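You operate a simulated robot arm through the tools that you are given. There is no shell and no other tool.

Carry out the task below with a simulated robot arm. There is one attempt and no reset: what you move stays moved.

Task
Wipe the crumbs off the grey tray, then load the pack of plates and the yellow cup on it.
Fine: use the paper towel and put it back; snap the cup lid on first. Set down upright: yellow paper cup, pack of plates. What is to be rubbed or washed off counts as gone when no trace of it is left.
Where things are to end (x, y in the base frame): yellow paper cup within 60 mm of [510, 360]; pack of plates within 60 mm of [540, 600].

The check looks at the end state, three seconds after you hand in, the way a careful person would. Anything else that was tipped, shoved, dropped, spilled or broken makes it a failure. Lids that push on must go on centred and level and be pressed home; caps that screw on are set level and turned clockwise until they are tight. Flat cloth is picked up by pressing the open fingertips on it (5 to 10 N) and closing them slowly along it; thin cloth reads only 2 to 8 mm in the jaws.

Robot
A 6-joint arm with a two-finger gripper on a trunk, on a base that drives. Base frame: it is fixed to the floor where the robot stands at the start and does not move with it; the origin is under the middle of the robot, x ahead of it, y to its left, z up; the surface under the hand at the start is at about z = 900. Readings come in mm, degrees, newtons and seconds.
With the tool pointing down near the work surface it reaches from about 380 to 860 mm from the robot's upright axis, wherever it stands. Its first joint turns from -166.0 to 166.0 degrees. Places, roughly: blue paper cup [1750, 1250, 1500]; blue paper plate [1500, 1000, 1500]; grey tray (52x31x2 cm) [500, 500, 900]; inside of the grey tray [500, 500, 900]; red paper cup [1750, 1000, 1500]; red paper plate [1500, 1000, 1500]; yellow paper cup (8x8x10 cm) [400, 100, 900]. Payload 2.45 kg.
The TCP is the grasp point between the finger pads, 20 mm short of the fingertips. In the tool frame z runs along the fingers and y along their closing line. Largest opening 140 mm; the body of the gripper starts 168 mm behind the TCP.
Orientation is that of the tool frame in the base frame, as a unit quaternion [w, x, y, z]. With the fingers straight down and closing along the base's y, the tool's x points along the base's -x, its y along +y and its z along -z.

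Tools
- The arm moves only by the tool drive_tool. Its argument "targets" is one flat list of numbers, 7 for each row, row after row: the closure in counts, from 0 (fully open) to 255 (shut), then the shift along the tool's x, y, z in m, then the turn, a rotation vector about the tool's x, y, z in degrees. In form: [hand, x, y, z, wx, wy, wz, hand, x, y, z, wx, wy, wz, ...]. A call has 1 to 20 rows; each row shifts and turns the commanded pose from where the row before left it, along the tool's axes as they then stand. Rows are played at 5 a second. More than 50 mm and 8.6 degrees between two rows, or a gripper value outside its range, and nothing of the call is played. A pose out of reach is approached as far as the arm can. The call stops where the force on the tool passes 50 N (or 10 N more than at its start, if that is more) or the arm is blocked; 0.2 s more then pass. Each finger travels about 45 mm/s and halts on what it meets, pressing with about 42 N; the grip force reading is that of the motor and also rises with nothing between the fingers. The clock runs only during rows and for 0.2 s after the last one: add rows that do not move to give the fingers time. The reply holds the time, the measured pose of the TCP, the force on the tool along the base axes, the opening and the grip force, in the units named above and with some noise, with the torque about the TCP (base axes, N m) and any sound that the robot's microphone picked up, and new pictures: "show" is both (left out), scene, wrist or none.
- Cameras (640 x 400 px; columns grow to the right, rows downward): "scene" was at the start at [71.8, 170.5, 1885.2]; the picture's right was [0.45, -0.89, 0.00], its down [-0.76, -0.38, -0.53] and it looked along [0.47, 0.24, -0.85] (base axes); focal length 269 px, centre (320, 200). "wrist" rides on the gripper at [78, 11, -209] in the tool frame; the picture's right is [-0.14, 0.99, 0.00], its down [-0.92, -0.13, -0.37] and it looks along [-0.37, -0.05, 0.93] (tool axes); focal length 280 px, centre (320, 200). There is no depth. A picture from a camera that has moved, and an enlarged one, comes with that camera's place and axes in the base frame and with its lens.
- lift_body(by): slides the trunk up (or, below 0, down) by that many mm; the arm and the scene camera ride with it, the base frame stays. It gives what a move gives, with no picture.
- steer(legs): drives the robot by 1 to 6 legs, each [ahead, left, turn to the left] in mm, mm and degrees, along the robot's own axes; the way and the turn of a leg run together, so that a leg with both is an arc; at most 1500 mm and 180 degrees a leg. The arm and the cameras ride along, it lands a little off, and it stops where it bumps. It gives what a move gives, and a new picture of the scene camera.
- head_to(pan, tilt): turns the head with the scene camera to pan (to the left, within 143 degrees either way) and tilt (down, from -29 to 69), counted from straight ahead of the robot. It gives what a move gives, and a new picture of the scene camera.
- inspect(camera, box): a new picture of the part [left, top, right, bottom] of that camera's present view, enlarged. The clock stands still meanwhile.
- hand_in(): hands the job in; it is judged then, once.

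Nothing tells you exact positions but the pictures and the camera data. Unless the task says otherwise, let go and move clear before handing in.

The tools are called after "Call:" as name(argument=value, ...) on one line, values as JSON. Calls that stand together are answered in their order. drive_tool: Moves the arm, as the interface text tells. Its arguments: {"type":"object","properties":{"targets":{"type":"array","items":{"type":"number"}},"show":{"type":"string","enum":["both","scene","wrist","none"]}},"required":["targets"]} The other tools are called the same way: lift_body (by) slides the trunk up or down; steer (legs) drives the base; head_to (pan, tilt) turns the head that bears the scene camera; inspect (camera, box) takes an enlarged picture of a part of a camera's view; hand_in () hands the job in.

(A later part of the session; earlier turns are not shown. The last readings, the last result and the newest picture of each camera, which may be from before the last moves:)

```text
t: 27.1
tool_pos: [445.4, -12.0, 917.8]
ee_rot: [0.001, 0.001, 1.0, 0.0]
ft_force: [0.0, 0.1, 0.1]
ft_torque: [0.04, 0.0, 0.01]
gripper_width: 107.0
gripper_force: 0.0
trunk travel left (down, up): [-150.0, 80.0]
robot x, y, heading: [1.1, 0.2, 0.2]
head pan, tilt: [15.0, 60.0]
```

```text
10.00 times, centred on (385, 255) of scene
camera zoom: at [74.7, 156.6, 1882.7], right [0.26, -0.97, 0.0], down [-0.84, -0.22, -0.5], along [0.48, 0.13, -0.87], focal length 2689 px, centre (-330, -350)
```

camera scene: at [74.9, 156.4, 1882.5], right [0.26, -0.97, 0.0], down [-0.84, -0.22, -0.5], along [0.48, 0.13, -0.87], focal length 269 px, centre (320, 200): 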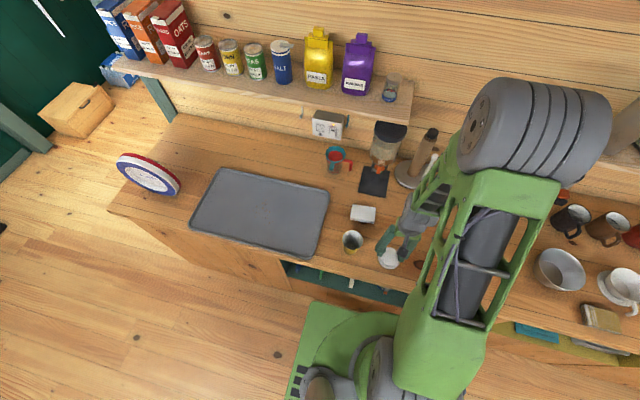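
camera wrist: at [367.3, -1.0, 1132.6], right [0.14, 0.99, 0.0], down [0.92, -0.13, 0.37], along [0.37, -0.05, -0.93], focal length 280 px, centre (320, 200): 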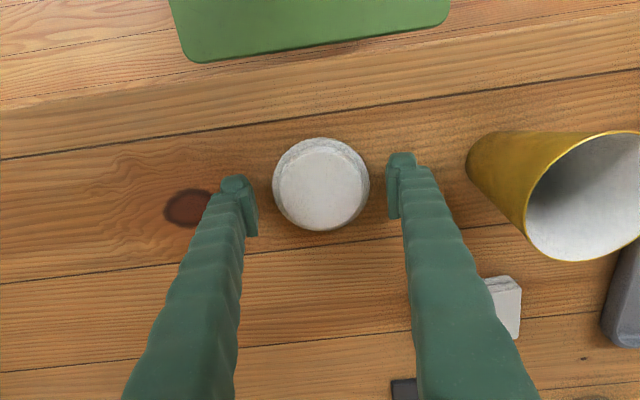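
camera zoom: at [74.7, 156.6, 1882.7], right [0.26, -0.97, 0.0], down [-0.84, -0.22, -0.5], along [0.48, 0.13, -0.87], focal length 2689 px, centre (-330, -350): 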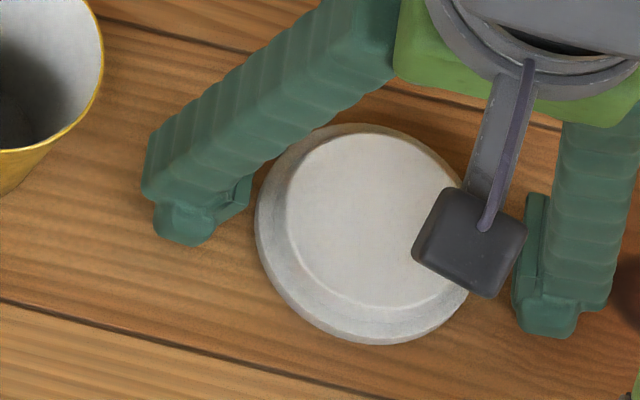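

Call:
drive_tool(targets=[80, 0, 0, -0.001, 0, 0, 0, 90, 0, 0, 0, 0, 0, 0, 90, 0, 0, 0, 0, 0, 0], show="none")

Call:
drive_tool(targets=[96, 0, 0, 0, 0, 0, 0, 98, 0, 0, 0, 0, 0, 0, 98, 0, 0, 0, 0, 0, 0], show="none")

Call:
inspect(camera="wrist", box=[240, 120, 400, 220])

```text
t: 27.9
tool_pos: [444.3, -12.6, 917.8]
ee_rot: [0.002, 0.001, 1.0, 0.0]
ft_force: [-0.2, -0.1, 0.3]
ft_torque: [-0.01, 0.02, 0.02]
gripper_width: 90.4
gripper_force: 0.0
trunk travel left (down, up): [-150.0, 80.0]
robot x, y, heading: [0.9, 0.8, -0.1]
head pan, tilt: [15.0, 60.0]
```

```text
t: 28.8
tool_pos: [444.7, -12.1, 919.1]
ee_rot: [0.002, 0.0, 1.0, 0.0]
ft_force: [0.1, -0.5, -0.2]
ft_torque: [0.0, 0.01, 0.01]
gripper_width: 85.9
gripper_force: 0.1
trunk travel left (down, up): [-150.0, 80.0]
robot x, y, heading: [-0.3, -0.2, 0.1]
head pan, tilt: [15.0, 60.0]
```

```text
4.00 times, centred on (320, 170) of wrist
camera zoom: at [366.4, -1.2, 1126.8], right [0.14, 0.99, 0.0], down [0.92, -0.13, 0.37], along [0.37, -0.05, -0.93], focal length 1122 px, centre (320, 320)
```

zoom: 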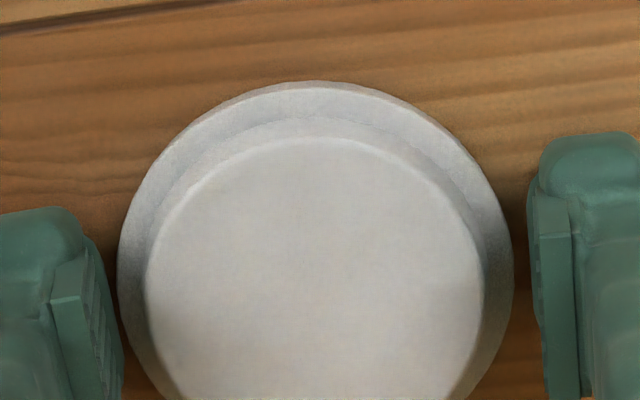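

Call:
drive_tool(targets=[101, 0, 0, 0, 0, 0, 0, 103, 0, 0, 0, 0, 0, 0, 103, 0, 0, 0, 0, 0, 0], show="none")

Call:
drive_tool(targets=[105, 0, 0, 0, 0, 0, 0, 107, 0, 0, 0, 0, 0, 0, 107, 0, 0, 0, 0, 0, 0], show="none")

Call:
inspect(camera="wrist", box=[240, 120, 400, 220])

```text
t: 29.6
tool_pos: [444.1, -11.7, 917.4]
ee_rot: [0.002, -0.001, 1.0, -0.001]
ft_force: [0.8, 0.0, 0.3]
ft_torque: [0.04, 0.02, -0.02]
gripper_width: 83.8
gripper_force: 0.2
trunk travel left (down, up): [-150.0, 80.0]
robot x, y, heading: [1.9, 0.2, 0.0]
head pan, tilt: [15.0, 60.0]
```

```text
t: 30.4
tool_pos: [445.9, -12.0, 918.9]
ee_rot: [0.002, -0.001, 1.0, 0.001]
ft_force: [0.2, 0.4, -0.2]
ft_torque: [-0.01, -0.02, 0.01]
gripper_width: 81.4
gripper_force: 0.0
trunk travel left (down, up): [-150.0, 80.0]
robot x, y, heading: [-1.1, 1.4, 0.5]
head pan, tilt: [15.0, 60.0]
```

```text
4.00 times, centred on (320, 170) of wrist
camera zoom: at [366.4, -1.2, 1126.8], right [0.14, 0.99, 0.0], down [0.92, -0.13, 0.37], along [0.37, -0.05, -0.93], focal length 1122 px, centre (320, 320)
```

zoom: 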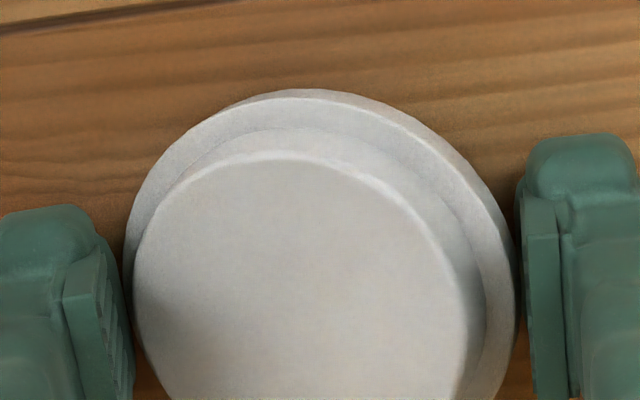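

Call:
drive_tool(targets=[85, 0, 0, 0, 0, 0, 0, 75, 0, 0, -0.008, 0, 0, 0, 75, 0, 0, 0, 0, 0, 0, 100, 0, 0, 0, 0, 0, 0, 100, 0, 0, 0, 0, 0, 0], show="none")

Call:
inspect(camera="wrist", box=[240, 120, 400, 220])

```text
t: 31.6
tool_pos: [444.9, -11.7, 926.2]
ee_rot: [0.002, 0.0, 1.0, 0.0]
ft_force: [-0.3, -0.2, 0.2]
ft_torque: [0.01, -0.01, -0.01]
gripper_width: 85.2
gripper_force: 0.0
trunk travel left (down, up): [-150.0, 80.0]
robot x, y, heading: [2.0, -0.4, 0.4]
head pan, tilt: [15.0, 60.0]
```

```text
4.00 times, centred on (320, 170) of wrist
camera zoom: at [366.5, -1.2, 1134.9], right [0.14, 0.99, 0.0], down [0.92, -0.13, 0.37], along [0.37, -0.05, -0.93], focal length 1122 px, centre (320, 320)
```

zoom: 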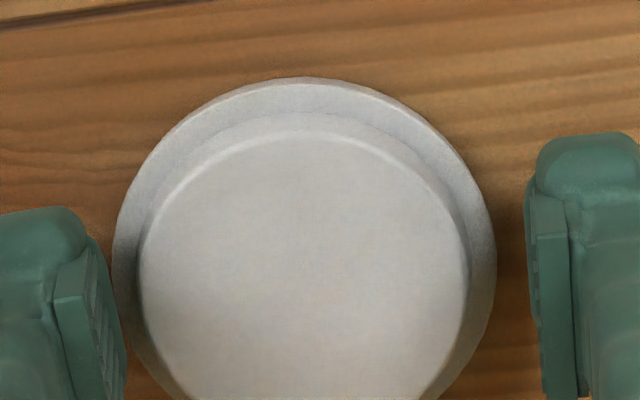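

Call:
drive_tool(targets=[100, 0, -0.0035, 0, 0, 0, 0, 110, 0, 0, -0.0005, 0, 0, 0, 118, 0, 0, 0, 0, 0, 0, 122, 0, 0, 0, 0, 0, 0, 126, 0, 0, 0, 0, 0, 0, 126, 0, 0, 0, 0, 0, 0], show="none")

Call:
drive_tool(targets=[128, 0, 0, 0, 0, 0, 0, 130, 0, 0, 0, 0, 0, 0, 130, 0, 0, 0, 0, 0, 0], show="none")

Call:
drive_tool(targets=[132, 0, 0, 0, 0, 0, 0, 134, 0, 0, 0, 0, 0, 0, 134, 0, 0, 0, 0, 0, 0], show="none")

Call:
inspect(camera="wrist", box=[240, 120, 400, 220])

```text
t: 33.0
tool_pos: [443.9, -15.6, 927.1]
ee_rot: [0.001, 0.001, 1.0, 0.0]
ft_force: [-0.6, 1.1, 0.4]
ft_torque: [0.04, 0.0, 0.02]
gripper_width: 70.9
gripper_force: 0.3
trunk travel left (down, up): [-150.0, 80.0]
robot x, y, heading: [-0.9, -3.1, -0.1]
head pan, tilt: [15.0, 60.0]
```

```text
t: 33.8
tool_pos: [444.9, -15.1, 928.0]
ee_rot: [0.002, 0.0, 1.0, 0.0]
ft_force: [0.1, 0.1, 3.5]
ft_torque: [0.01, -0.02, 0.03]
gripper_width: 69.3
gripper_force: 0.5
trunk travel left (down, up): [-150.0, 80.0]
robot x, y, heading: [-0.9, -0.8, 0.2]
head pan, tilt: [15.0, 60.0]
```

```text
t: 34.5
tool_pos: [445.1, -16.2, 927.6]
ee_rot: [0.002, 0.001, 1.0, 0.0]
ft_force: [-0.3, 0.3, 6.7]
ft_torque: [0.01, -0.01, -0.01]
gripper_width: 66.9
gripper_force: 0.5
trunk travel left (down, up): [-150.0, 80.0]
robot x, y, heading: [-0.7, -0.2, 0.2]
head pan, tilt: [15.0, 60.0]
```

```text
4.00 times, centred on (320, 170) of wrist
camera zoom: at [366.2, -4.9, 1135.5], right [0.14, 0.99, 0.0], down [0.92, -0.13, 0.37], along [0.37, -0.05, -0.93], focal length 1122 px, centre (320, 320)
```

zoom: 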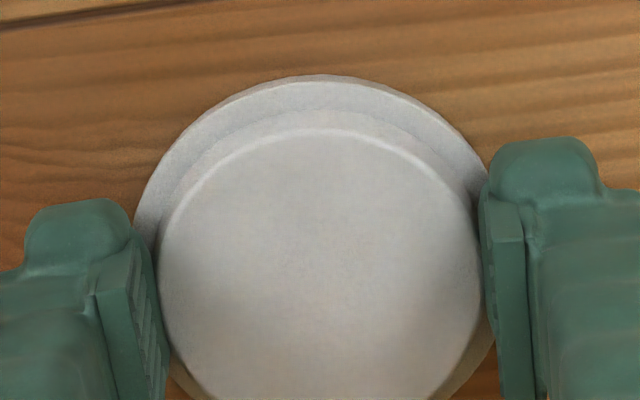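

Call:
drive_tool(targets=[137, 0, 0, 0, 0, 0, 0, 140, 0, 0, 0, 0, 0, 0, 140, 0, 0, 0, 0, 0, 0], show="none")

Call:
inspect(camera="wrist", box=[240, 120, 400, 220])

```text
t: 35.4
tool_pos: [445.7, -15.7, 927.6]
ee_rot: [0.002, 0.0, 1.0, 0.0]
ft_force: [1.2, -0.3, 10.8]
ft_torque: [-0.01, 0.02, 0.02]
gripper_width: 64.4
gripper_force: 0.8
trunk travel left (down, up): [-150.0, 80.0]
robot x, y, heading: [2.4, -1.9, -0.2]
head pan, tilt: [15.0, 60.0]
```

```text
4.00 times, centred on (320, 170) of wrist
camera zoom: at [366.0, -4.9, 1135.7], right [0.14, 0.99, 0.0], down [0.92, -0.13, 0.37], along [0.37, -0.05, -0.93], focal length 1122 px, centre (320, 320)
```

zoom: 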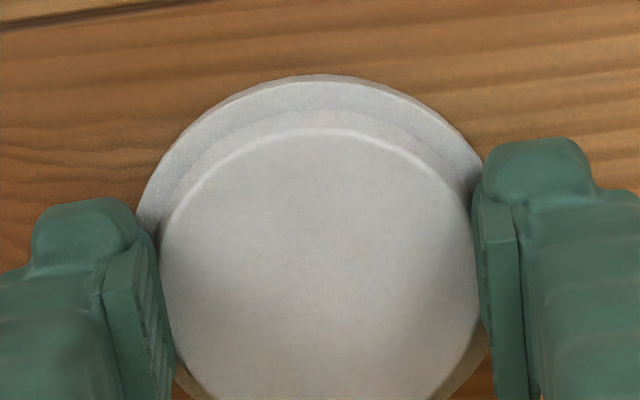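

Call:
drive_tool(targets=[142, 0, 0, -0.0005, 0, 0, 0, 144, 0, 0, 0, 0, 0, 0, 144, 0, 0, 0, 0, 0, 0], show="none")

Call:
drive_tool(targets=[146, 0, 0, 0, 0, 0, 0, 148, 0, 0, 0, 0, 0, 0, 148, 0, 0, 0, 0, 0, 0], show="none")

Call:
inspect(camera="wrist", box=[240, 120, 400, 220])

```text
t: 36.1
tool_pos: [445.5, -15.4, 927.4]
ee_rot: [0.002, 0.0, 1.0, -0.001]
ft_force: [-1.2, -0.3, 12.1]
ft_torque: [-0.05, -0.04, 0.02]
gripper_width: 63.8
gripper_force: 14.6
trunk travel left (down, up): [-150.0, 80.0]
robot x, y, heading: [-2.6, 0.9, -0.1]
head pan, tilt: [15.0, 60.0]
```

```text
t: 37.0
tool_pos: [446.6, -13.8, 929.5]
ee_rot: [0.002, -0.001, 1.0, 0.0]
ft_force: [0.4, 8.6, 20.7]
ft_torque: [0.3, 0.05, 0.0]
gripper_width: 60.4
gripper_force: 4.6
trunk travel left (down, up): [-150.0, 80.0]
robot x, y, heading: [1.1, -2.7, 0.3]
head pan, tilt: [15.0, 60.0]
```

```text
4.00 times, centred on (320, 170) of wrist
camera zoom: at [366.0, -4.0, 1136.4], right [0.14, 0.99, 0.0], down [0.92, -0.13, 0.37], along [0.37, -0.05, -0.93], focal length 1122 px, centre (320, 320)
```

zoom: 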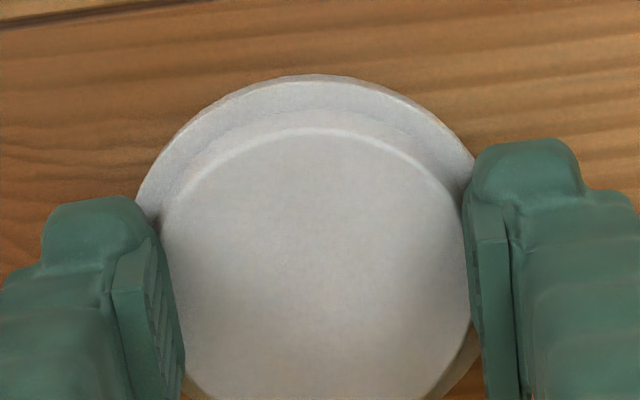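

Call:
drive_tool(targets=[135, 0, 0, -0.003, 0, 0, 0, 118, 0, -0.0025, 0, 0, 0, 0, 118, 0, 0, 0.003, 0, 0, 0, 126, 0, 0, 0, 0, 0, 0, 132, 0, 0, 0, 0, 0, 0, 135, 0, 0, 0, 0, 0, 0, 135, 0, 0, 0, 0, 0, 0], show="none")

Call:
inspect(camera="wrist", box=[240, 120, 400, 220])

Call:
drive_tool(targets=[138, 0, 0, 0, 0, 0, 0, 140, 0, 0, 0, 0, 0, 0, 140, 0, 0, 0, 0, 0, 0], show="none")

```text
t: 38.5
tool_pos: [444.5, -17.7, 927.8]
ee_rot: [0.001, 0.0, 1.0, -0.001]
ft_force: [-0.5, -0.1, 4.0]
ft_torque: [0.06, 0.02, -0.05]
gripper_width: 67.1
gripper_force: 0.5
trunk travel left (down, up): [-150.0, 80.0]
robot x, y, heading: [-0.3, -1.7, 0.1]
head pan, tilt: [15.0, 60.0]
```

```text
4.00 times, centred on (320, 170) of wrist
camera zoom: at [366.4, -7.5, 1135.9], right [0.14, 0.99, 0.0], down [0.92, -0.13, 0.37], along [0.37, -0.05, -0.93], focal length 1122 px, centre (320, 320)
```

zoom: 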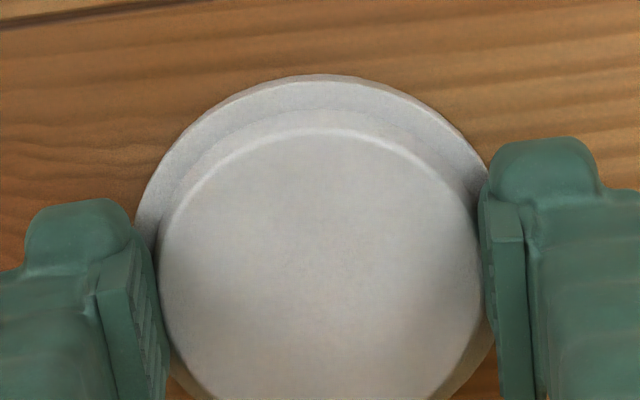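

```text
t: 39.4
tool_pos: [445.8, -19.1, 928.8]
ee_rot: [0.001, -0.001, 1.0, 0.001]
ft_force: [0.2, 0.0, 5.5]
ft_torque: [-0.01, 0.03, -0.02]
gripper_width: 64.8
gripper_force: 3.9
trunk travel left (down, up): [-150.0, 80.0]
robot x, y, heading: [-0.4, -2.5, -0.3]
head pan, tilt: [15.0, 60.0]
```

Call:
drive_tool(targets=[142, 0, 0, 0, 0, 0, 0, 142, 0, 0, 0, 0, 0, 0], show="none")

Call:
drive_tool(targets=[142, 0, 0, -0.002, 0, 0, 0, 142, 0, 0, -0.003, 0, 0, 0, 142, 0, 0, -0.005, 0, 0, 0, 142, 0, 0, 0, 0, 0, 0], show="none")

Call:
inspect(camera="wrist", box=[240, 120, 400, 220])

```text
t: 40.0
tool_pos: [445.9, -18.1, 928.3]
ee_rot: [0.002, 0.0, 1.0, 0.0]
ft_force: [0.1, 0.8, 6.9]
ft_torque: [-0.02, 0.01, -0.02]
gripper_width: 64.0
gripper_force: 14.1
trunk travel left (down, up): [-150.0, 80.0]
robot x, y, heading: [-0.9, -3.0, 0.1]
head pan, tilt: [15.0, 60.0]
```

```text
t: 41.0
tool_pos: [445.1, -18.6, 937.1]
ee_rot: [0.002, 0.0, 1.0, 0.001]
ft_force: [0.3, 0.6, -0.1]
ft_torque: [0.0, -0.02, 0.01]
gripper_width: 62.9
gripper_force: 23.9
trunk travel left (down, up): [-150.0, 80.0]
robot x, y, heading: [-0.5, 1.3, -0.2]
head pan, tilt: [15.0, 60.0]
```

```text
4.00 times, centred on (320, 170) of wrist
camera zoom: at [366.5, -7.4, 1145.9], right [0.14, 0.99, 0.0], down [0.92, -0.13, 0.37], along [0.37, -0.05, -0.93], focal length 1122 px, centre (320, 320)
```

zoom: 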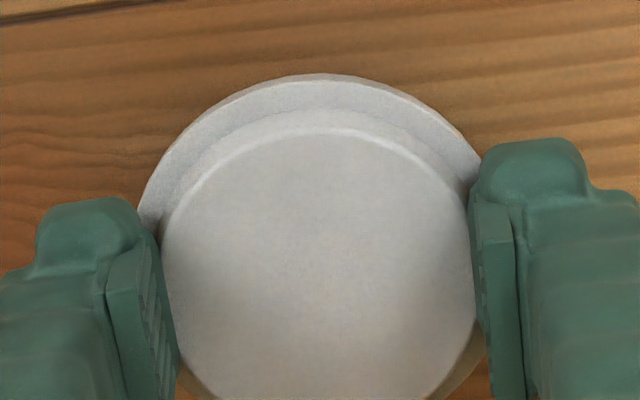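

The lid is now held level. I'll lift it above the cup height and locate the cup rim precisely.

Call:
drive_tool(targets=[142, 0, 0, -0.02, 0, 0, 0, 142, 0, 0, -0.03, 0, 0, 0, 142, 0, 0, -0.04, 0, 0, 0, 142, 0, 0, -0.04, 0, 0, 0, 142, 0, 0, 0, 0, 0, 0])

Call:
inspect(camera="wrist", box=[240, 60, 640, 310])

Call:
inspect(camera="scene", box=[330, 200, 430, 270])

```text
t: 42.1
tool_pos: [444.6, -19.3, 1068.6]
ee_rot: [0.002, 0.0, 1.0, 0.001]
ft_force: [-0.1, -0.8, -0.3]
ft_torque: [0.03, 0.0, -0.02]
gripper_width: 62.1
gripper_force: 0.0
trunk travel left (down, up): [-150.0, 80.0]
robot x, y, heading: [0.3, -2.3, 0.1]
head pan, tilt: [15.0, 60.0]
camera scene: at [75.2, 156.6, 1882.6], right [0.26, -0.97, 0.0], down [-0.84, -0.22, -0.5], along [0.48, 0.13, -0.87], focal length 269 px, centre (320, 200)
camera wrist: at [367.0, -8.6, 1276.1], right [0.14, 0.99, 0.0], down [0.92, -0.13, 0.37], along [0.37, -0.05, -0.93], focal length 280 px, centre (320, 200)
```

scene: 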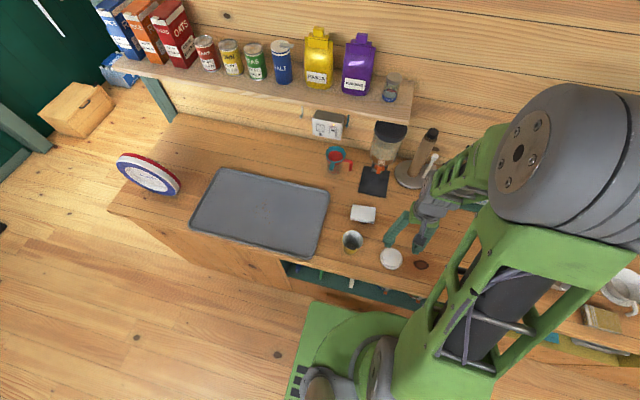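
wrist: 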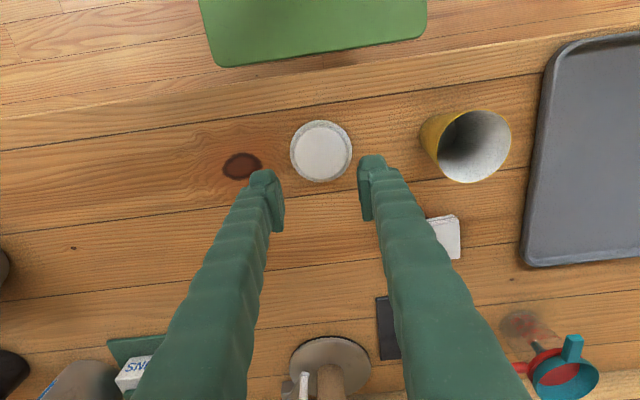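

```text
1.60 times, centred on (440, 185) of wrist
camera zoom: at [367.0, -8.6, 1276.1], right [0.14, 0.99, 0.0], down [0.92, -0.13, 0.37], along [0.37, -0.05, -0.93], focal length 449 px, centre (128, 224)
```

zoom: 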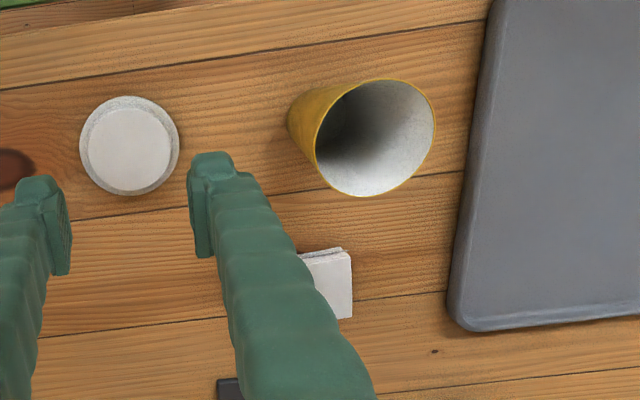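

```text
5.71 times, centred on (380, 235) of scene
camera zoom: at [75.2, 156.6, 1882.6], right [0.26, -0.97, 0.0], down [-0.84, -0.22, -0.5], along [0.48, 0.13, -0.87], focal length 1537 px, centre (-23, 0)
```

zoom: 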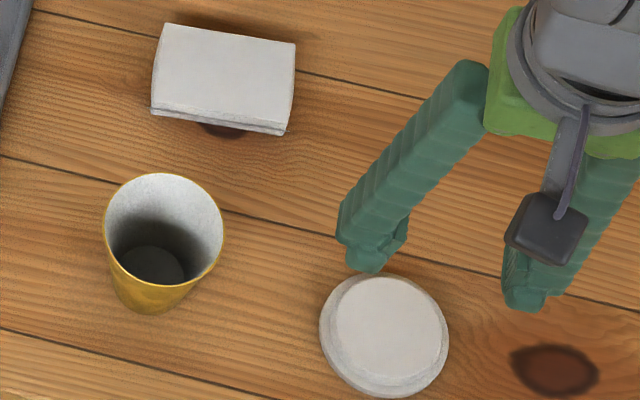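

The lid slipped out during the fast lift but landed flat in the same spot. It's conical, so I'll go back down and grip the rim edge very gently at mid-height.

Call:
drive_tool(targets=[100, 0, 0, 0, 0, 0, 0, 80, 0, 0, 0.04, 0, 0, 0, 70, 0, 0, 0.04, 0, 0, 0, 70, 0, 0, 0.04, 0, 0, 0, 70, 0, 0, 0.02, 0, 0, 0, 70, 0, 0, 0, 0, 0, 0], show="none")

Call:
inspect(camera="wrist", box=[240, 120, 400, 220])

```text
t: 43.5
tool_pos: [444.4, -19.4, 928.1]
ee_rot: [0.001, 0.001, 1.0, 0.0]
ft_force: [-0.7, -0.6, 0.8]
ft_torque: [0.01, 0.01, -0.02]
gripper_width: 101.5
gripper_force: 0.1
trunk travel left (down, up): [-150.0, 80.0]
robot x, y, heading: [-2.9, 1.5, 0.1]
head pan, tilt: [15.0, 60.0]
```

```text
4.00 times, centred on (320, 170) of wrist
camera zoom: at [365.8, -8.0, 1136.8], right [0.14, 0.99, 0.0], down [0.92, -0.13, 0.37], along [0.37, -0.05, -0.93], focal length 1122 px, centre (320, 320)
```

zoom: 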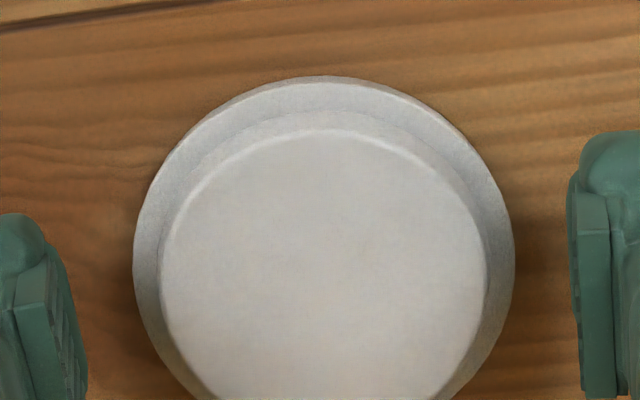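

Call:
drive_tool(targets=[80, -0.0007, 0.0008, 0.004, 0, 0, 0, 90, 0, 0, 0.0035, 0, 0, 0, 96, 0, 0, 0, 0, 0, 0, 100, 0, 0, 0, 0, 0, 0, 102, 0, 0, 0, 0, 0, 0, 102, 0, 0, 0, 0, 0, 0], show="none")

Call:
inspect(camera="wrist", box=[240, 120, 400, 220])

Call:
drive_tool(targets=[103, 0, 0, 0, 0, 0, 0, 104, 0, 0, 0, 0, 0, 0, 104, 0, 0, 0, 0, 0, 0], show="none")

Call:
inspect(camera="wrist", box=[240, 120, 400, 220])

```text
t: 45.0
tool_pos: [445.1, -17.7, 920.1]
ee_rot: [0.001, 0.0, 1.0, 0.0]
ft_force: [0.4, -0.5, 1.1]
ft_torque: [-0.05, 0.01, -0.02]
gripper_width: 84.4
gripper_force: 0.0
trunk travel left (down, up): [-150.0, 80.0]
robot x, y, heading: [1.6, 0.7, 0.1]
head pan, tilt: [15.0, 60.0]
```

```text
4.00 times, centred on (320, 170) of wrist
camera zoom: at [366.8, -6.8, 1129.0], right [0.14, 0.99, 0.0], down [0.92, -0.13, 0.37], along [0.37, -0.05, -0.93], focal length 1122 px, centre (320, 320)
```

zoom: 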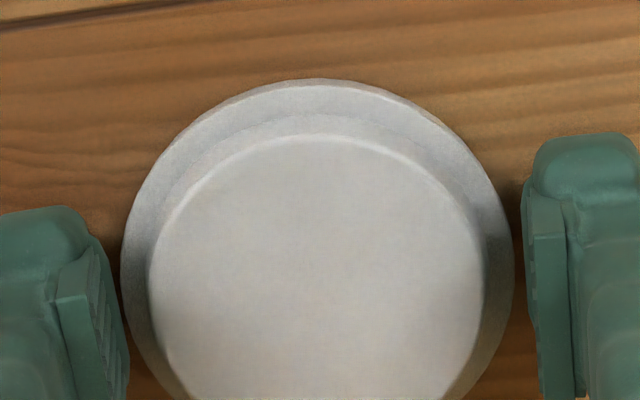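

```text
t: 45.8
tool_pos: [446.0, -17.8, 921.5]
ee_rot: [0.002, 0.0, 1.0, 0.0]
ft_force: [-0.3, 0.6, -0.6]
ft_torque: [-0.01, 0.04, -0.02]
gripper_width: 83.2
gripper_force: 0.1
trunk travel left (down, up): [-150.0, 80.0]
robot x, y, heading: [2.6, 0.1, 0.2]
head pan, tilt: [15.0, 60.0]
```

```text
4.00 times, centred on (320, 170) of wrist
camera zoom: at [366.8, -6.8, 1129.0], right [0.14, 0.99, 0.0], down [0.92, -0.13, 0.37], along [0.37, -0.05, -0.93], focal length 1122 px, centre (320, 320)
```

zoom: 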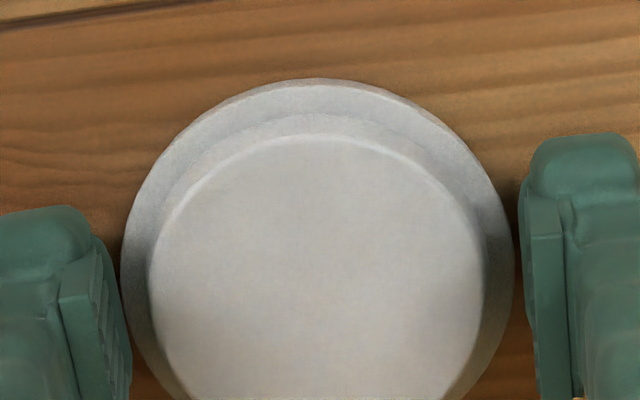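

Call:
drive_tool(targets=[105, 0, 0, 0, 0, 0, 0, 106, 0, 0, 0, 0, 0, 0, 106, 0, 0, 0, 0, 0, 0], show="none")

Call:
inspect(camera="wrist", box=[240, 120, 400, 220])

Call:
drive_tool(targets=[107, 0, 0, 0, 0, 0, 0, 108, 0, 0, 0, 0, 0, 0, 108, 0, 0, 0, 0, 0, 0], show="none")

Call:
inspect(camera="wrist", box=[240, 120, 400, 220])

```text
t: 46.5
tool_pos: [445.1, -18.3, 921.3]
ee_rot: [0.001, 0.0, 1.0, 0.0]
ft_force: [0.1, -0.3, 0.2]
ft_torque: [-0.02, 0.0, 0.04]
gripper_width: 82.0
gripper_force: 0.4
trunk travel left (down, up): [-150.0, 80.0]
robot x, y, heading: [-1.7, 0.5, -0.5]
head pan, tilt: [15.0, 60.0]
```

```text
4.00 times, centred on (320, 170) of wrist
camera zoom: at [366.8, -6.8, 1129.0], right [0.14, 0.99, 0.0], down [0.92, -0.13, 0.37], along [0.37, -0.05, -0.93], focal length 1122 px, centre (320, 320)
```

zoom: 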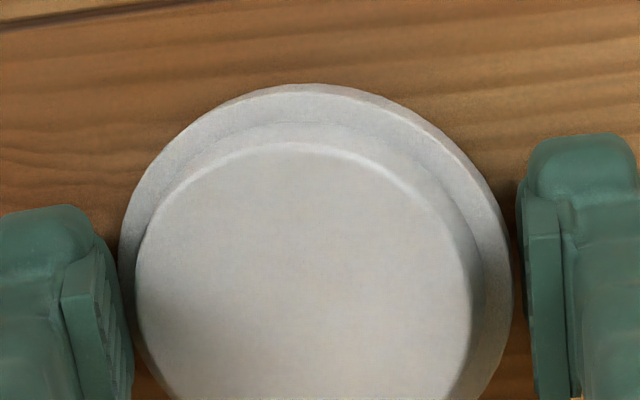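

```text
t: 47.4
tool_pos: [445.9, -16.5, 921.0]
ee_rot: [0.002, 0.0, 1.0, 0.001]
ft_force: [-0.2, -0.1, -0.1]
ft_torque: [-0.01, 0.02, 0.0]
gripper_width: 80.6
gripper_force: 0.0
trunk travel left (down, up): [-150.0, 80.0]
robot x, y, heading: [0.2, 2.8, 0.0]
head pan, tilt: [15.0, 60.0]
```

```text
4.00 times, centred on (320, 170) of wrist
camera zoom: at [366.8, -6.8, 1129.0], right [0.14, 0.99, 0.0], down [0.92, -0.13, 0.37], along [0.37, -0.05, -0.93], focal length 1122 px, centre (320, 320)
```

zoom: 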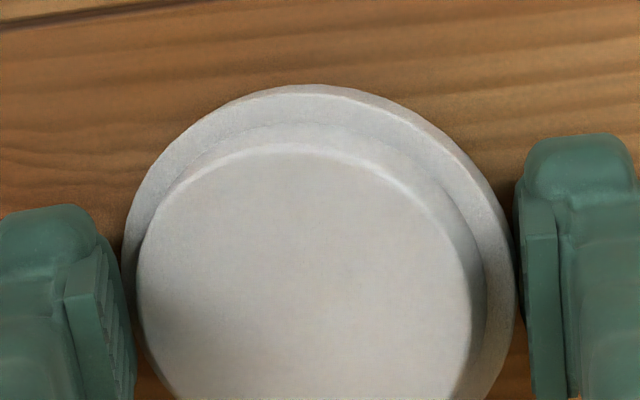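

Call:
drive_tool(targets=[100, 0, 0, 0, 0, 0, 0, 90, 0, 0, -0.004, 0, 0, 0, 85, 0, 0, 0, 0, 0, 0, 85, 0, 0, 0, 0, 0, 0], show="wrist")

Call:
inspect(camera="wrist", box=[240, 120, 400, 220])

```text
t: 48.4
tool_pos: [444.9, -17.4, 924.9]
ee_rot: [0.002, 0.001, 1.0, 0.0]
ft_force: [0.6, 0.1, -0.1]
ft_torque: [0.01, -0.01, 0.02]
gripper_width: 93.2
gripper_force: 0.0
trunk travel left (down, up): [-150.0, 80.0]
robot x, y, heading: [0.6, -0.3, -0.0]
head pan, tilt: [15.0, 60.0]
camera wrist: at [366.9, -6.9, 1132.9], right [0.14, 0.99, 0.0], down [0.92, -0.13, 0.37], along [0.37, -0.05, -0.93], focal length 280 px, centre (320, 200)
```

wrist: 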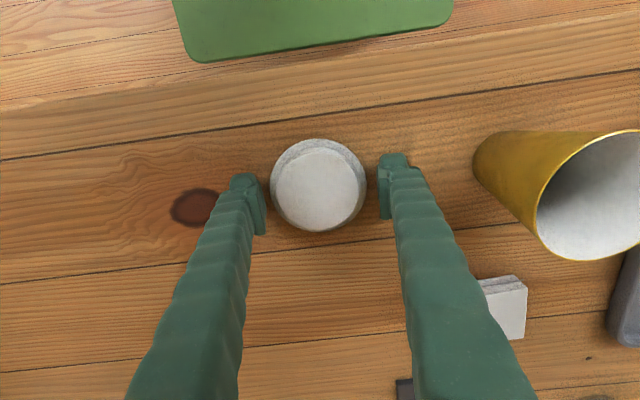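

```text
4.00 times, centred on (320, 170) of wrist
camera zoom: at [366.9, -6.9, 1132.9], right [0.14, 0.99, 0.0], down [0.92, -0.13, 0.37], along [0.37, -0.05, -0.93], focal length 1122 px, centre (320, 320)
```

zoom: 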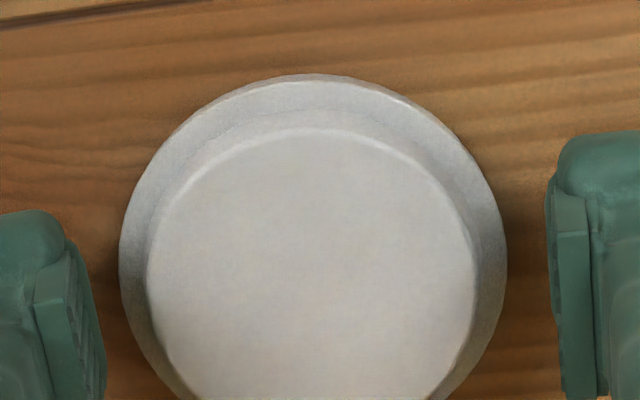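

Call:
drive_tool(targets=[92, 0, -0.0015, 0.003, 0, 0, 0, 98, 0, 0, 0, 0, 0, 0, 102, 0, 0, 0, 0, 0, 0, 105, 0, 0, 0, 0, 0, 0, 107, 0, 0, 0, 0, 0, 0, 107, 0, 0, 0, 0, 0, 0], show="none")

Call:
inspect(camera="wrist", box=[240, 120, 400, 220])

Call:
drive_tool(targets=[109, 0, 0, 0, 0, 0, 0, 111, 0, 0, 0, 0, 0, 0, 111, 0, 0, 0, 0, 0, 0], show="none")

Call:
inspect(camera="wrist", box=[240, 120, 400, 220])

```text
t: 49.8
tool_pos: [445.3, -18.3, 922.0]
ee_rot: [0.002, -0.001, 1.0, 0.0]
ft_force: [-0.2, 0.4, 0.9]
ft_torque: [0.0, 0.0, 0.03]
gripper_width: 81.4
gripper_force: 0.0
trunk travel left (down, up): [-150.0, 80.0]
robot x, y, heading: [-1.5, -2.3, 0.0]
head pan, tilt: [15.0, 60.0]
```

```text
4.00 times, centred on (320, 170) of wrist
camera zoom: at [367.0, -8.5, 1129.7], right [0.14, 0.99, 0.0], down [0.92, -0.13, 0.37], along [0.37, -0.05, -0.93], focal length 1122 px, centre (320, 320)
```

zoom: 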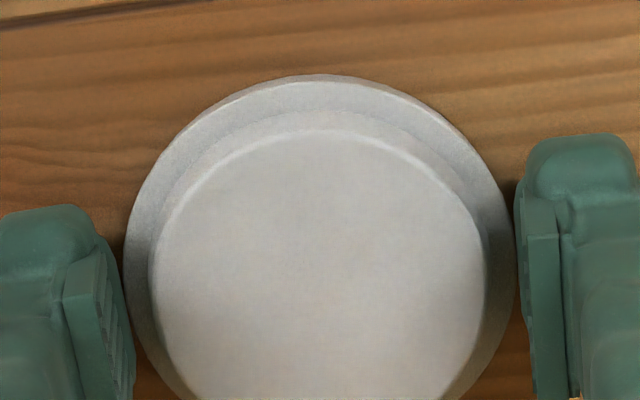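

```text
t: 50.5
tool_pos: [445.7, -19.3, 922.3]
ee_rot: [0.002, 0.001, 1.0, 0.0]
ft_force: [0.9, 0.1, 1.9]
ft_torque: [-0.04, 0.02, 0.0]
gripper_width: 78.9
gripper_force: 0.0
trunk travel left (down, up): [-150.0, 80.0]
robot x, y, heading: [0.2, 2.7, 0.2]
head pan, tilt: [15.0, 60.0]
```

```text
4.00 times, centred on (320, 170) of wrist
camera zoom: at [367.0, -8.5, 1129.7], right [0.14, 0.99, 0.0], down [0.92, -0.13, 0.37], along [0.37, -0.05, -0.93], focal length 1122 px, centre (320, 320)
```

zoom: 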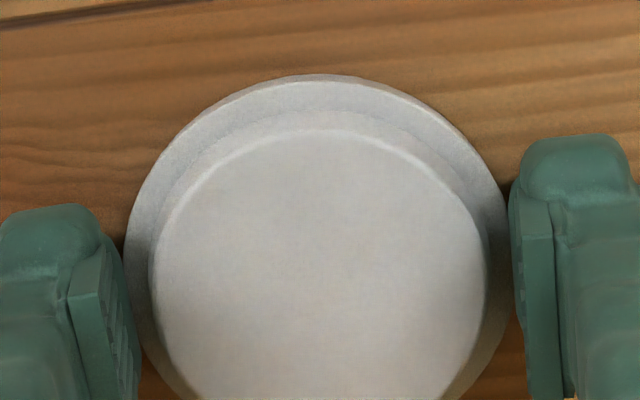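

The lid can't be held by its rounded rim with vertical fingertips. I'll back the robot off and come in with the gripper horizontal, so the flat pads stand on edge against the rim.

Call:
drive_tool(targets=[60, 0, 0, -0.01, 0, 0, 0, 60, 0, 0, -0.04, 0, 0, 0, 60, 0, 0, -0.05, 0, 0, 0, 60, 0, 0, -0.05, 0, 0, 0, 60, 0, 0, -0.05, 0, 0, 0, 60, 0, 0, -0.04, 0, 0, 0, 60, 0, 0, 0, 0, 0, 0], show="none")

Call:
steer(legs=[[-300, 0, 0]])

```text
t: 52.1
tool_pos: [444.3, -19.8, 1160.4]
ee_rot: [0.002, -0.001, 1.0, 0.0]
ft_force: [-0.9, 0.6, 1.2]
ft_torque: [0.0, 0.04, -0.03]
gripper_width: 107.1
gripper_force: 0.0
trunk travel left (down, up): [-150.0, 80.0]
robot x, y, heading: [0.1, 0.1, -0.0]
head pan, tilt: [15.0, 60.0]
```

```text
t: 54.2
tool_pos: [145.1, -20.0, 1161.0]
ee_rot: [0.003, -0.001, 1.0, 0.0]
ft_force: [-0.2, -0.2, 0.5]
ft_torque: [0.02, -0.06, -0.02]
gripper_width: 107.1
gripper_force: 0.0
trunk travel left (down, up): [-150.0, 80.0]
robot x, y, heading: [-296.5, -0.6, -0.0]
head pan, tilt: [15.0, 60.0]
camera scene: at [-225.1, 156.5, 1882.7], right [0.26, -0.97, 0.0], down [-0.84, -0.22, -0.5], along [0.48, 0.13, -0.87], focal length 269 px, centre (320, 200)
```

scene: 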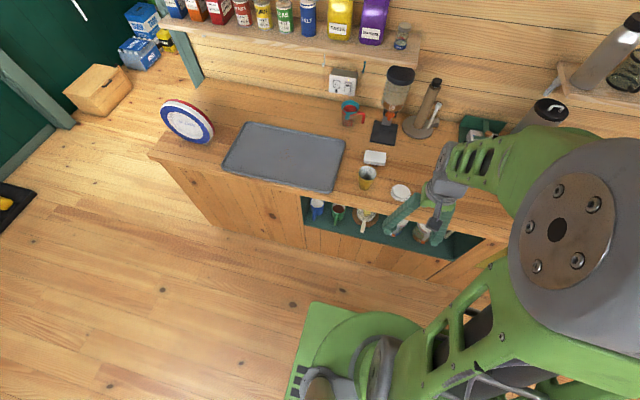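

Call:
drive_tool(targets=[60, 0, 0, 0, 0, 0, 8.5, 60, 0, 0, 0, 0, 0, 8.5, 60, 0, 0, 0, 0, 0, 8.5, 60, 0, 0, 0, 0, 0, 8.5, 60, 0, 0, 0, 0, 0, 8.5, 60, 0, 0, 0, 0, 0, 8.5, 60, 0, 0, 0, 0, 0, 8.5, 60, 0, 0, 0, 0, 0, 8.5, 60, 0, 0, 0, 0, 0, 8.5, 60, 0, 0, 0, 0, 0, 8.5, 60, 0, 0, 0, 0, 0, 8.5, 60, 0, 0, 0, 0, 0, 8.5, 60, 0, 0, 0, 0, 0, 8.5, 60, 0, 0, 0, 0, 0, 8.5, 60, 0, 0, 0, 0, 0, 8.5, 60, 0, 0, 0, 0, 0, 8.5, 60, 0, 0, 0, 0, 0, 8.5, 60, 0, 0, 0, 0, 0, 8.5, 60, 0, 0, 0, 0, 0, 8.5, 60, 0, 0, 0, 0, 0, 8.5])

```text
t: 58.4
tool_pos: [146.4, -19.3, 1159.6]
ee_rot: [0.0, 0.996, 0.087, 0.002]
ft_force: [0.2, 0.0, 0.0]
ft_torque: [0.02, 0.03, 0.02]
gripper_width: 107.4
gripper_force: 0.0
trunk travel left (down, up): [-150.0, 80.0]
robot x, y, heading: [-298.9, -0.5, 0.0]
head pan, tilt: [15.0, 60.0]
camera scene: at [-223.8, 156.5, 1882.7], right [0.26, -0.97, 0.0], down [-0.84, -0.22, -0.5], along [0.48, 0.13, -0.87], focal length 269 px, centre (320, 200)
camera wrist: at [224.1, -16.7, 1369.1], right [0.04, -1.0, 0.0], down [-0.93, -0.03, 0.36], along [-0.36, -0.01, -0.93], focal length 280 px, centre (320, 200)
```

scene: 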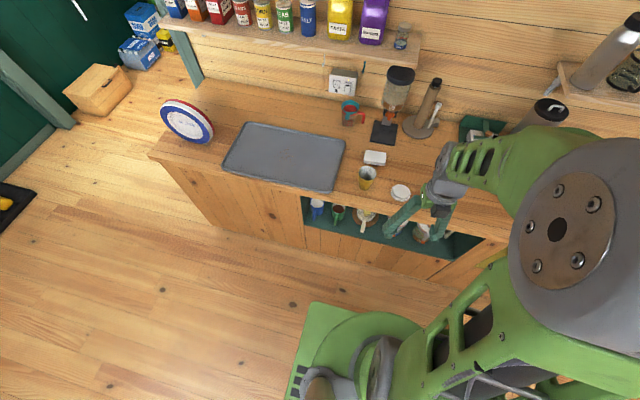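
wrist: 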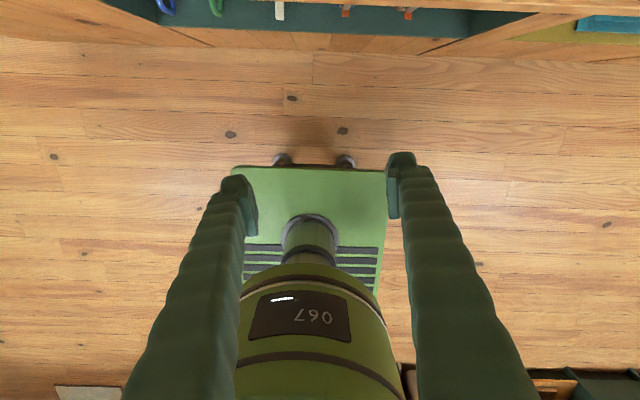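

Call:
drive_tool(targets=[60, 0, 0, 0, 0, 0, 5, 60, 0, 0, 0, 0, 0, 5, 60, 0.045, 0, 0, 0, 0, 0, 60, 0.045, 0, 0, 0, 0, 0, 60, 0.045, 0, 0, 0, 0, 0, 60, 0.045, 0, 0, 0, 0, 0, 60, 0, 0, 0, 0, 8, 0, 60, 0, 0, 0, 0, 8, 0, 60, 0, 0, 0, 0, 8, 0, 60, 0, 0, 0, 0, 8, 0, 60, 0, 0, 0, 0, 8, 0, 60, 0, 0, 0, 0, 8, 0])

```text
t: 61.0
tool_pos: [314.6, -35.2, 1153.0]
ee_rot: [-0.037, 0.964, 0.011, 0.262]
ft_force: [0.0, 0.5, -0.4]
ft_torque: [0.02, 0.02, 0.02]
gripper_width: 107.2
gripper_force: 0.1
out of reach, approached as far as the arm can: row 2, 3, 4, 5, 6, 10, 11, 12
trunk travel left (down, up): [-150.0, 80.0]
robot x, y, heading: [-297.0, -1.1, 0.2]
head pan, tilt: [15.0, 60.0]
camera scene: at [-223.5, 156.5, 1882.6], right [0.26, -0.97, 0.0], down [-0.84, -0.22, -0.5], along [0.48, 0.13, -0.87], focal length 269 px, centre (320, 200)
camera wrist: at [277.0, -61.6, 1371.7], right [-0.08, -0.99, -0.14], down [-0.99, 0.1, -0.14], along [0.15, 0.12, -0.98], focal length 280 px, centre (320, 200)
```

scene: 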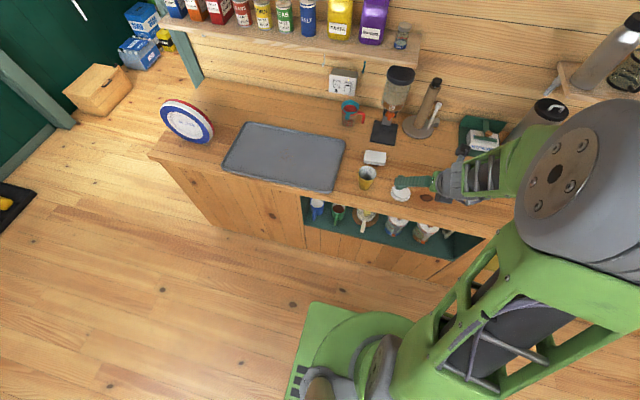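
wrist: 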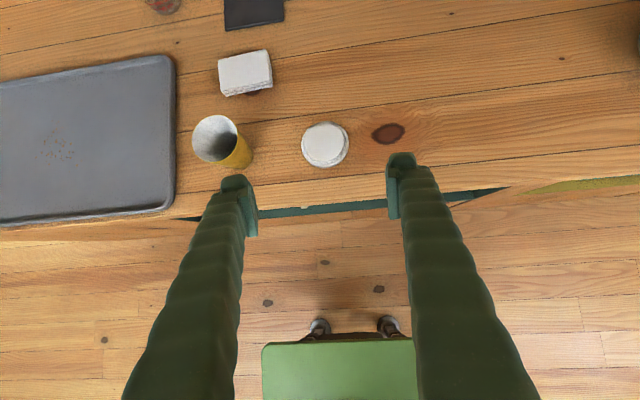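

Call:
drive_tool(targets=[60, 0, 0, 0, 0, -7.6, 0, 60, 0, 0, 0, 0, -7.6, 0, 60, 0, 0, 0, 0, -7.6, 0, 60, 0, 0, 0, 0, -7.6, 0, 60, 0, 0, 0, 0, 0, -8.5, 60, 0, 0, 0, 0, 0, -8.5, 60, 0, 0, 0, 0, 0, -8.5, 60, 0, 0, 0, 0, 0, -8.5, 60, 0, 0, 0, 0, 0, -8.5, 60, 0, 0, 0, 0, 0, -8.5, 60, 0, 0, 0, 0, 0, -8.5, 60, 0, 0, 0, 0, 0, -8.5, 60, 0, 0, 0, 0, 0, -8.5, 60, 0, 0, 0, 0, 0, -8.5, 60, 0, 0, 0, 0, 0, -8.5, 60, 0, 0, 0, 0, 0, -8.5, 60, 0, 0, 0, 0, 0, -8.5, 60, 0, 0, 0, 0, 0, -8.5, 60, 0, 0, 0, 0, 0, -8.5, 60, 0, 0, 0, 0, 0, -8.5], show="none")

Call:
drive_tool(targets=[60, 0, 0, 0, 0, 0, -8.5, 60, 0, 0, 0, 0, 0, -8.5, 60, 0, 0, 0, 0, 0, -8.5, 60, 0, 0, 0, 0, 0, -8.5, 60, 0, 0, 0, 0, 0, -8.5, 60, 0, 0, 0, 0, 0, -8.5, 60, 0, 0, 0, 0, 0, -8.5, 60, 0, 0, 0, 0, 0, -8.5, 60, 0, 0, 0, 0, 0, -8.5, 60, 0, 0, 0, 0, 0, -8.5, 60, 0, 0, 0, 0, 0, -8.5, 60, 0, 0, 0, 0, 0, -8.5, 60, 0, 0, 0, 0, 0, -8.5, 60, 0, 0, 0, 0, 0, -8.5, 60, 0, 0, 0, 0, 0, -8.5, 60, 0, 0, 0, 0, 0, -8.5, 60, 0, 0, 0, 0, 0, -8.5, 60, 0, 0, 0, 0, 0, -8.5, 60, 0, 0, 0, 0, 0, -8.5, 60, 0, 0, 0, 0, 0, -8.5], show="none")

```text
t: 65.2
tool_pos: [315.8, -28.1, 1155.0]
ee_rot: [0.013, 0.348, 0.936, 0.052]
ft_force: [-0.2, 0.0, 0.2]
ft_torque: [-0.03, 0.01, -0.01]
gripper_width: 107.2
gripper_force: 0.0
out of reach, approached as far as the arm can: row 1
trunk travel left (down, up): [-150.0, 80.0]
robot x, y, heading: [-298.6, -5.3, 0.1]
head pan, tilt: [15.0, 60.0]
```

```text
t: 69.4
tool_pos: [317.3, -27.4, 1155.4]
ee_rot: [-0.052, 0.901, -0.43, 0.008]
ft_force: [0.2, 0.4, 0.2]
ft_torque: [0.0, -0.01, 0.02]
gripper_width: 106.9
gripper_force: 0.1
trunk travel left (down, up): [-150.0, 80.0]
robot x, y, heading: [-299.7, 2.4, -0.2]
head pan, tilt: [15.0, 60.0]
```

Call:
drive_tool(targets=[60, 0, 0, 0, 0, 0, -8.5, 60, 0, 0, 0, 0, 0, -8.5, 60, 0, 0, 0, 0, 0, -8.5, 60, 0, 0, 0, 0, 0, -8.5, 60, 0, 0, 0, 0, 0, -8.5, 60, 0, 0, 0, 0, 0, -8.5, 60, 0, 0, 0, 0, 0, 0], show="none")

```text
t: 71.0
tool_pos: [318.5, 35.6, 1157.4]
ee_rot: [0.0, 0.999, -0.028, 0.032]
ft_force: [0.4, -0.8, -0.8]
ft_torque: [0.01, -0.02, -0.01]
gripper_width: 107.2
gripper_force: 0.0
out of reach, approached as far as the arm can: row 4, 5, 6
trunk travel left (down, up): [-150.0, 80.0]
robot x, y, heading: [-301.4, -3.3, 0.1]
head pan, tilt: [15.0, 60.0]
```

Call:
drive_tool(targets=[60, 0, 0, 0, 0, 0, 8.5, 60, 0, 0, 0, 0, 0, 8.5, 60, 0, 0, 0, 0, 0, 8.5, 60, 0, 0, 0, 0, 0, 8.5, 60, 0, 0, 0, 0, 0, 8.5, 60, 0, 0, 0, 0, 0, 8.5, 60, 0, 0, 0, 0, 0, 8.5, 60, 0, 0, 0, 0, 0, 8.5, 60, 0, 0, 0, 0, 0, 8.5, 60, 0, 0, 0, 0, 0, 8.5, 60, 0, 0, 0, 0, 0, 8.5, 60, 0, 0, 0, 0, 0, 8.5, 60, 0, 0, 0, 0, 0, 8.5, 60, 0, 0, 0, 0, 0, 8.5, 60, 0, 0, 0, 0, 0, 8.5, 60, 0, 0, 0, 0, 0, 8.5, 60, 0, 0, 0, 0, 0, 8.5, 60, 0, 0, 0, 0, 0, 8.5, 60, 0, 0, 0, 0, 0, 8.5, 60, 0, 0, 0, 0, 0, 8.5], show="none")

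```text
t: 75.2
tool_pos: [318.6, 34.7, 1157.6]
ee_rot: [0.03, -0.07, 0.997, 0.019]
ft_force: [0.1, 0.5, 0.7]
ft_torque: [0.02, 0.04, -0.03]
gripper_width: 107.4
gripper_force: 0.0
trunk travel left (down, up): [-150.0, 80.0]
robot x, y, heading: [-296.3, -3.2, -0.0]
head pan, tilt: [15.0, 60.0]
```

Call:
drive_tool(targets=[60, 0, 0, 0, 0, 0, 8, 60, 0, 0, 0, 2.2, 3.4, 0, 60, 0, 0, 0, 0, 0, 0], show="none")

Call:
drive_tool(targets=[60, 0, -0.025, 0, 0, -8, 0, 60, 0, -0.025, 0, 0, -8, 0, 60, 0, 0, 0, 0, -8, 0, 60, 0, 0, 0, 0, -8, 0, 60, 0, 0, 0, 0, -8, 0])

```text
t: 76.0
tool_pos: [317.0, 35.9, 1157.4]
ee_rot: [0.0, -0.002, 1.0, 0.0]
ft_force: [0.0, 0.2, 1.1]
ft_torque: [-0.02, -0.02, 0.01]
gripper_width: 106.9
gripper_force: 0.0
trunk travel left (down, up): [-150.0, 80.0]
robot x, y, heading: [-298.1, -1.9, -0.1]
head pan, tilt: [15.0, 60.0]
```

```text
t: 77.2
tool_pos: [317.7, -14.3, 1157.0]
ee_rot: [0.343, -0.001, 0.94, 0.002]
ft_force: [-0.6, -0.2, 0.0]
ft_torque: [0.02, -0.01, 0.04]
gripper_width: 107.0
gripper_force: 0.1
out of reach, approached as far as the arm can: row 4
trunk travel left (down, up): [-150.0, 80.0]
robot x, y, heading: [-296.0, 4.6, 0.1]
head pan, tilt: [15.0, 60.0]
camera scene: at [-224.1, 156.6, 1882.7], right [0.26, -0.97, 0.0], down [-0.84, -0.22, -0.5], along [0.48, 0.13, -0.87], focal length 269 px, centre (320, 200)
camera wrist: at [123.2, -3.7, 1265.9], right [0.1, 0.99, 0.09], down [0.47, -0.13, 0.87], along [0.88, -0.05, -0.48], focal length 280 px, centre (320, 200)
```

scene: 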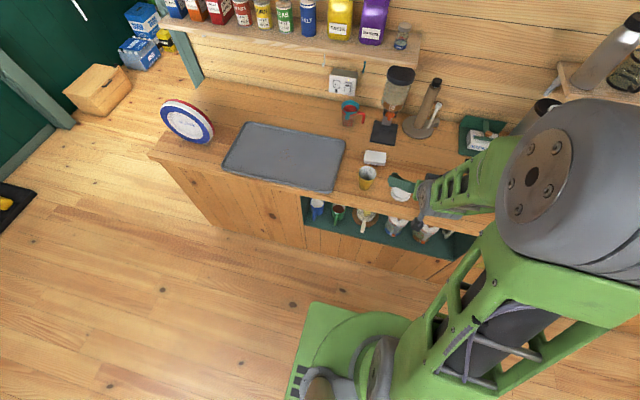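
wrist: 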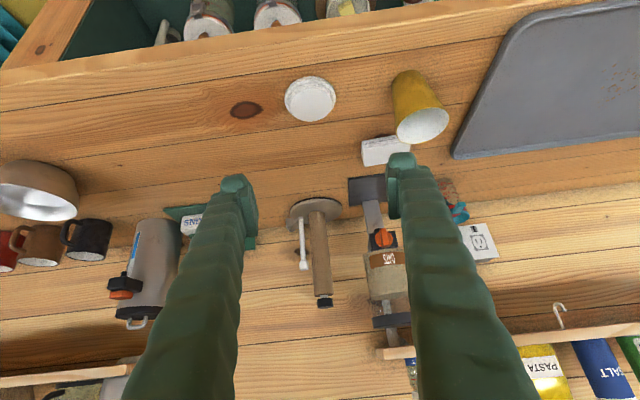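

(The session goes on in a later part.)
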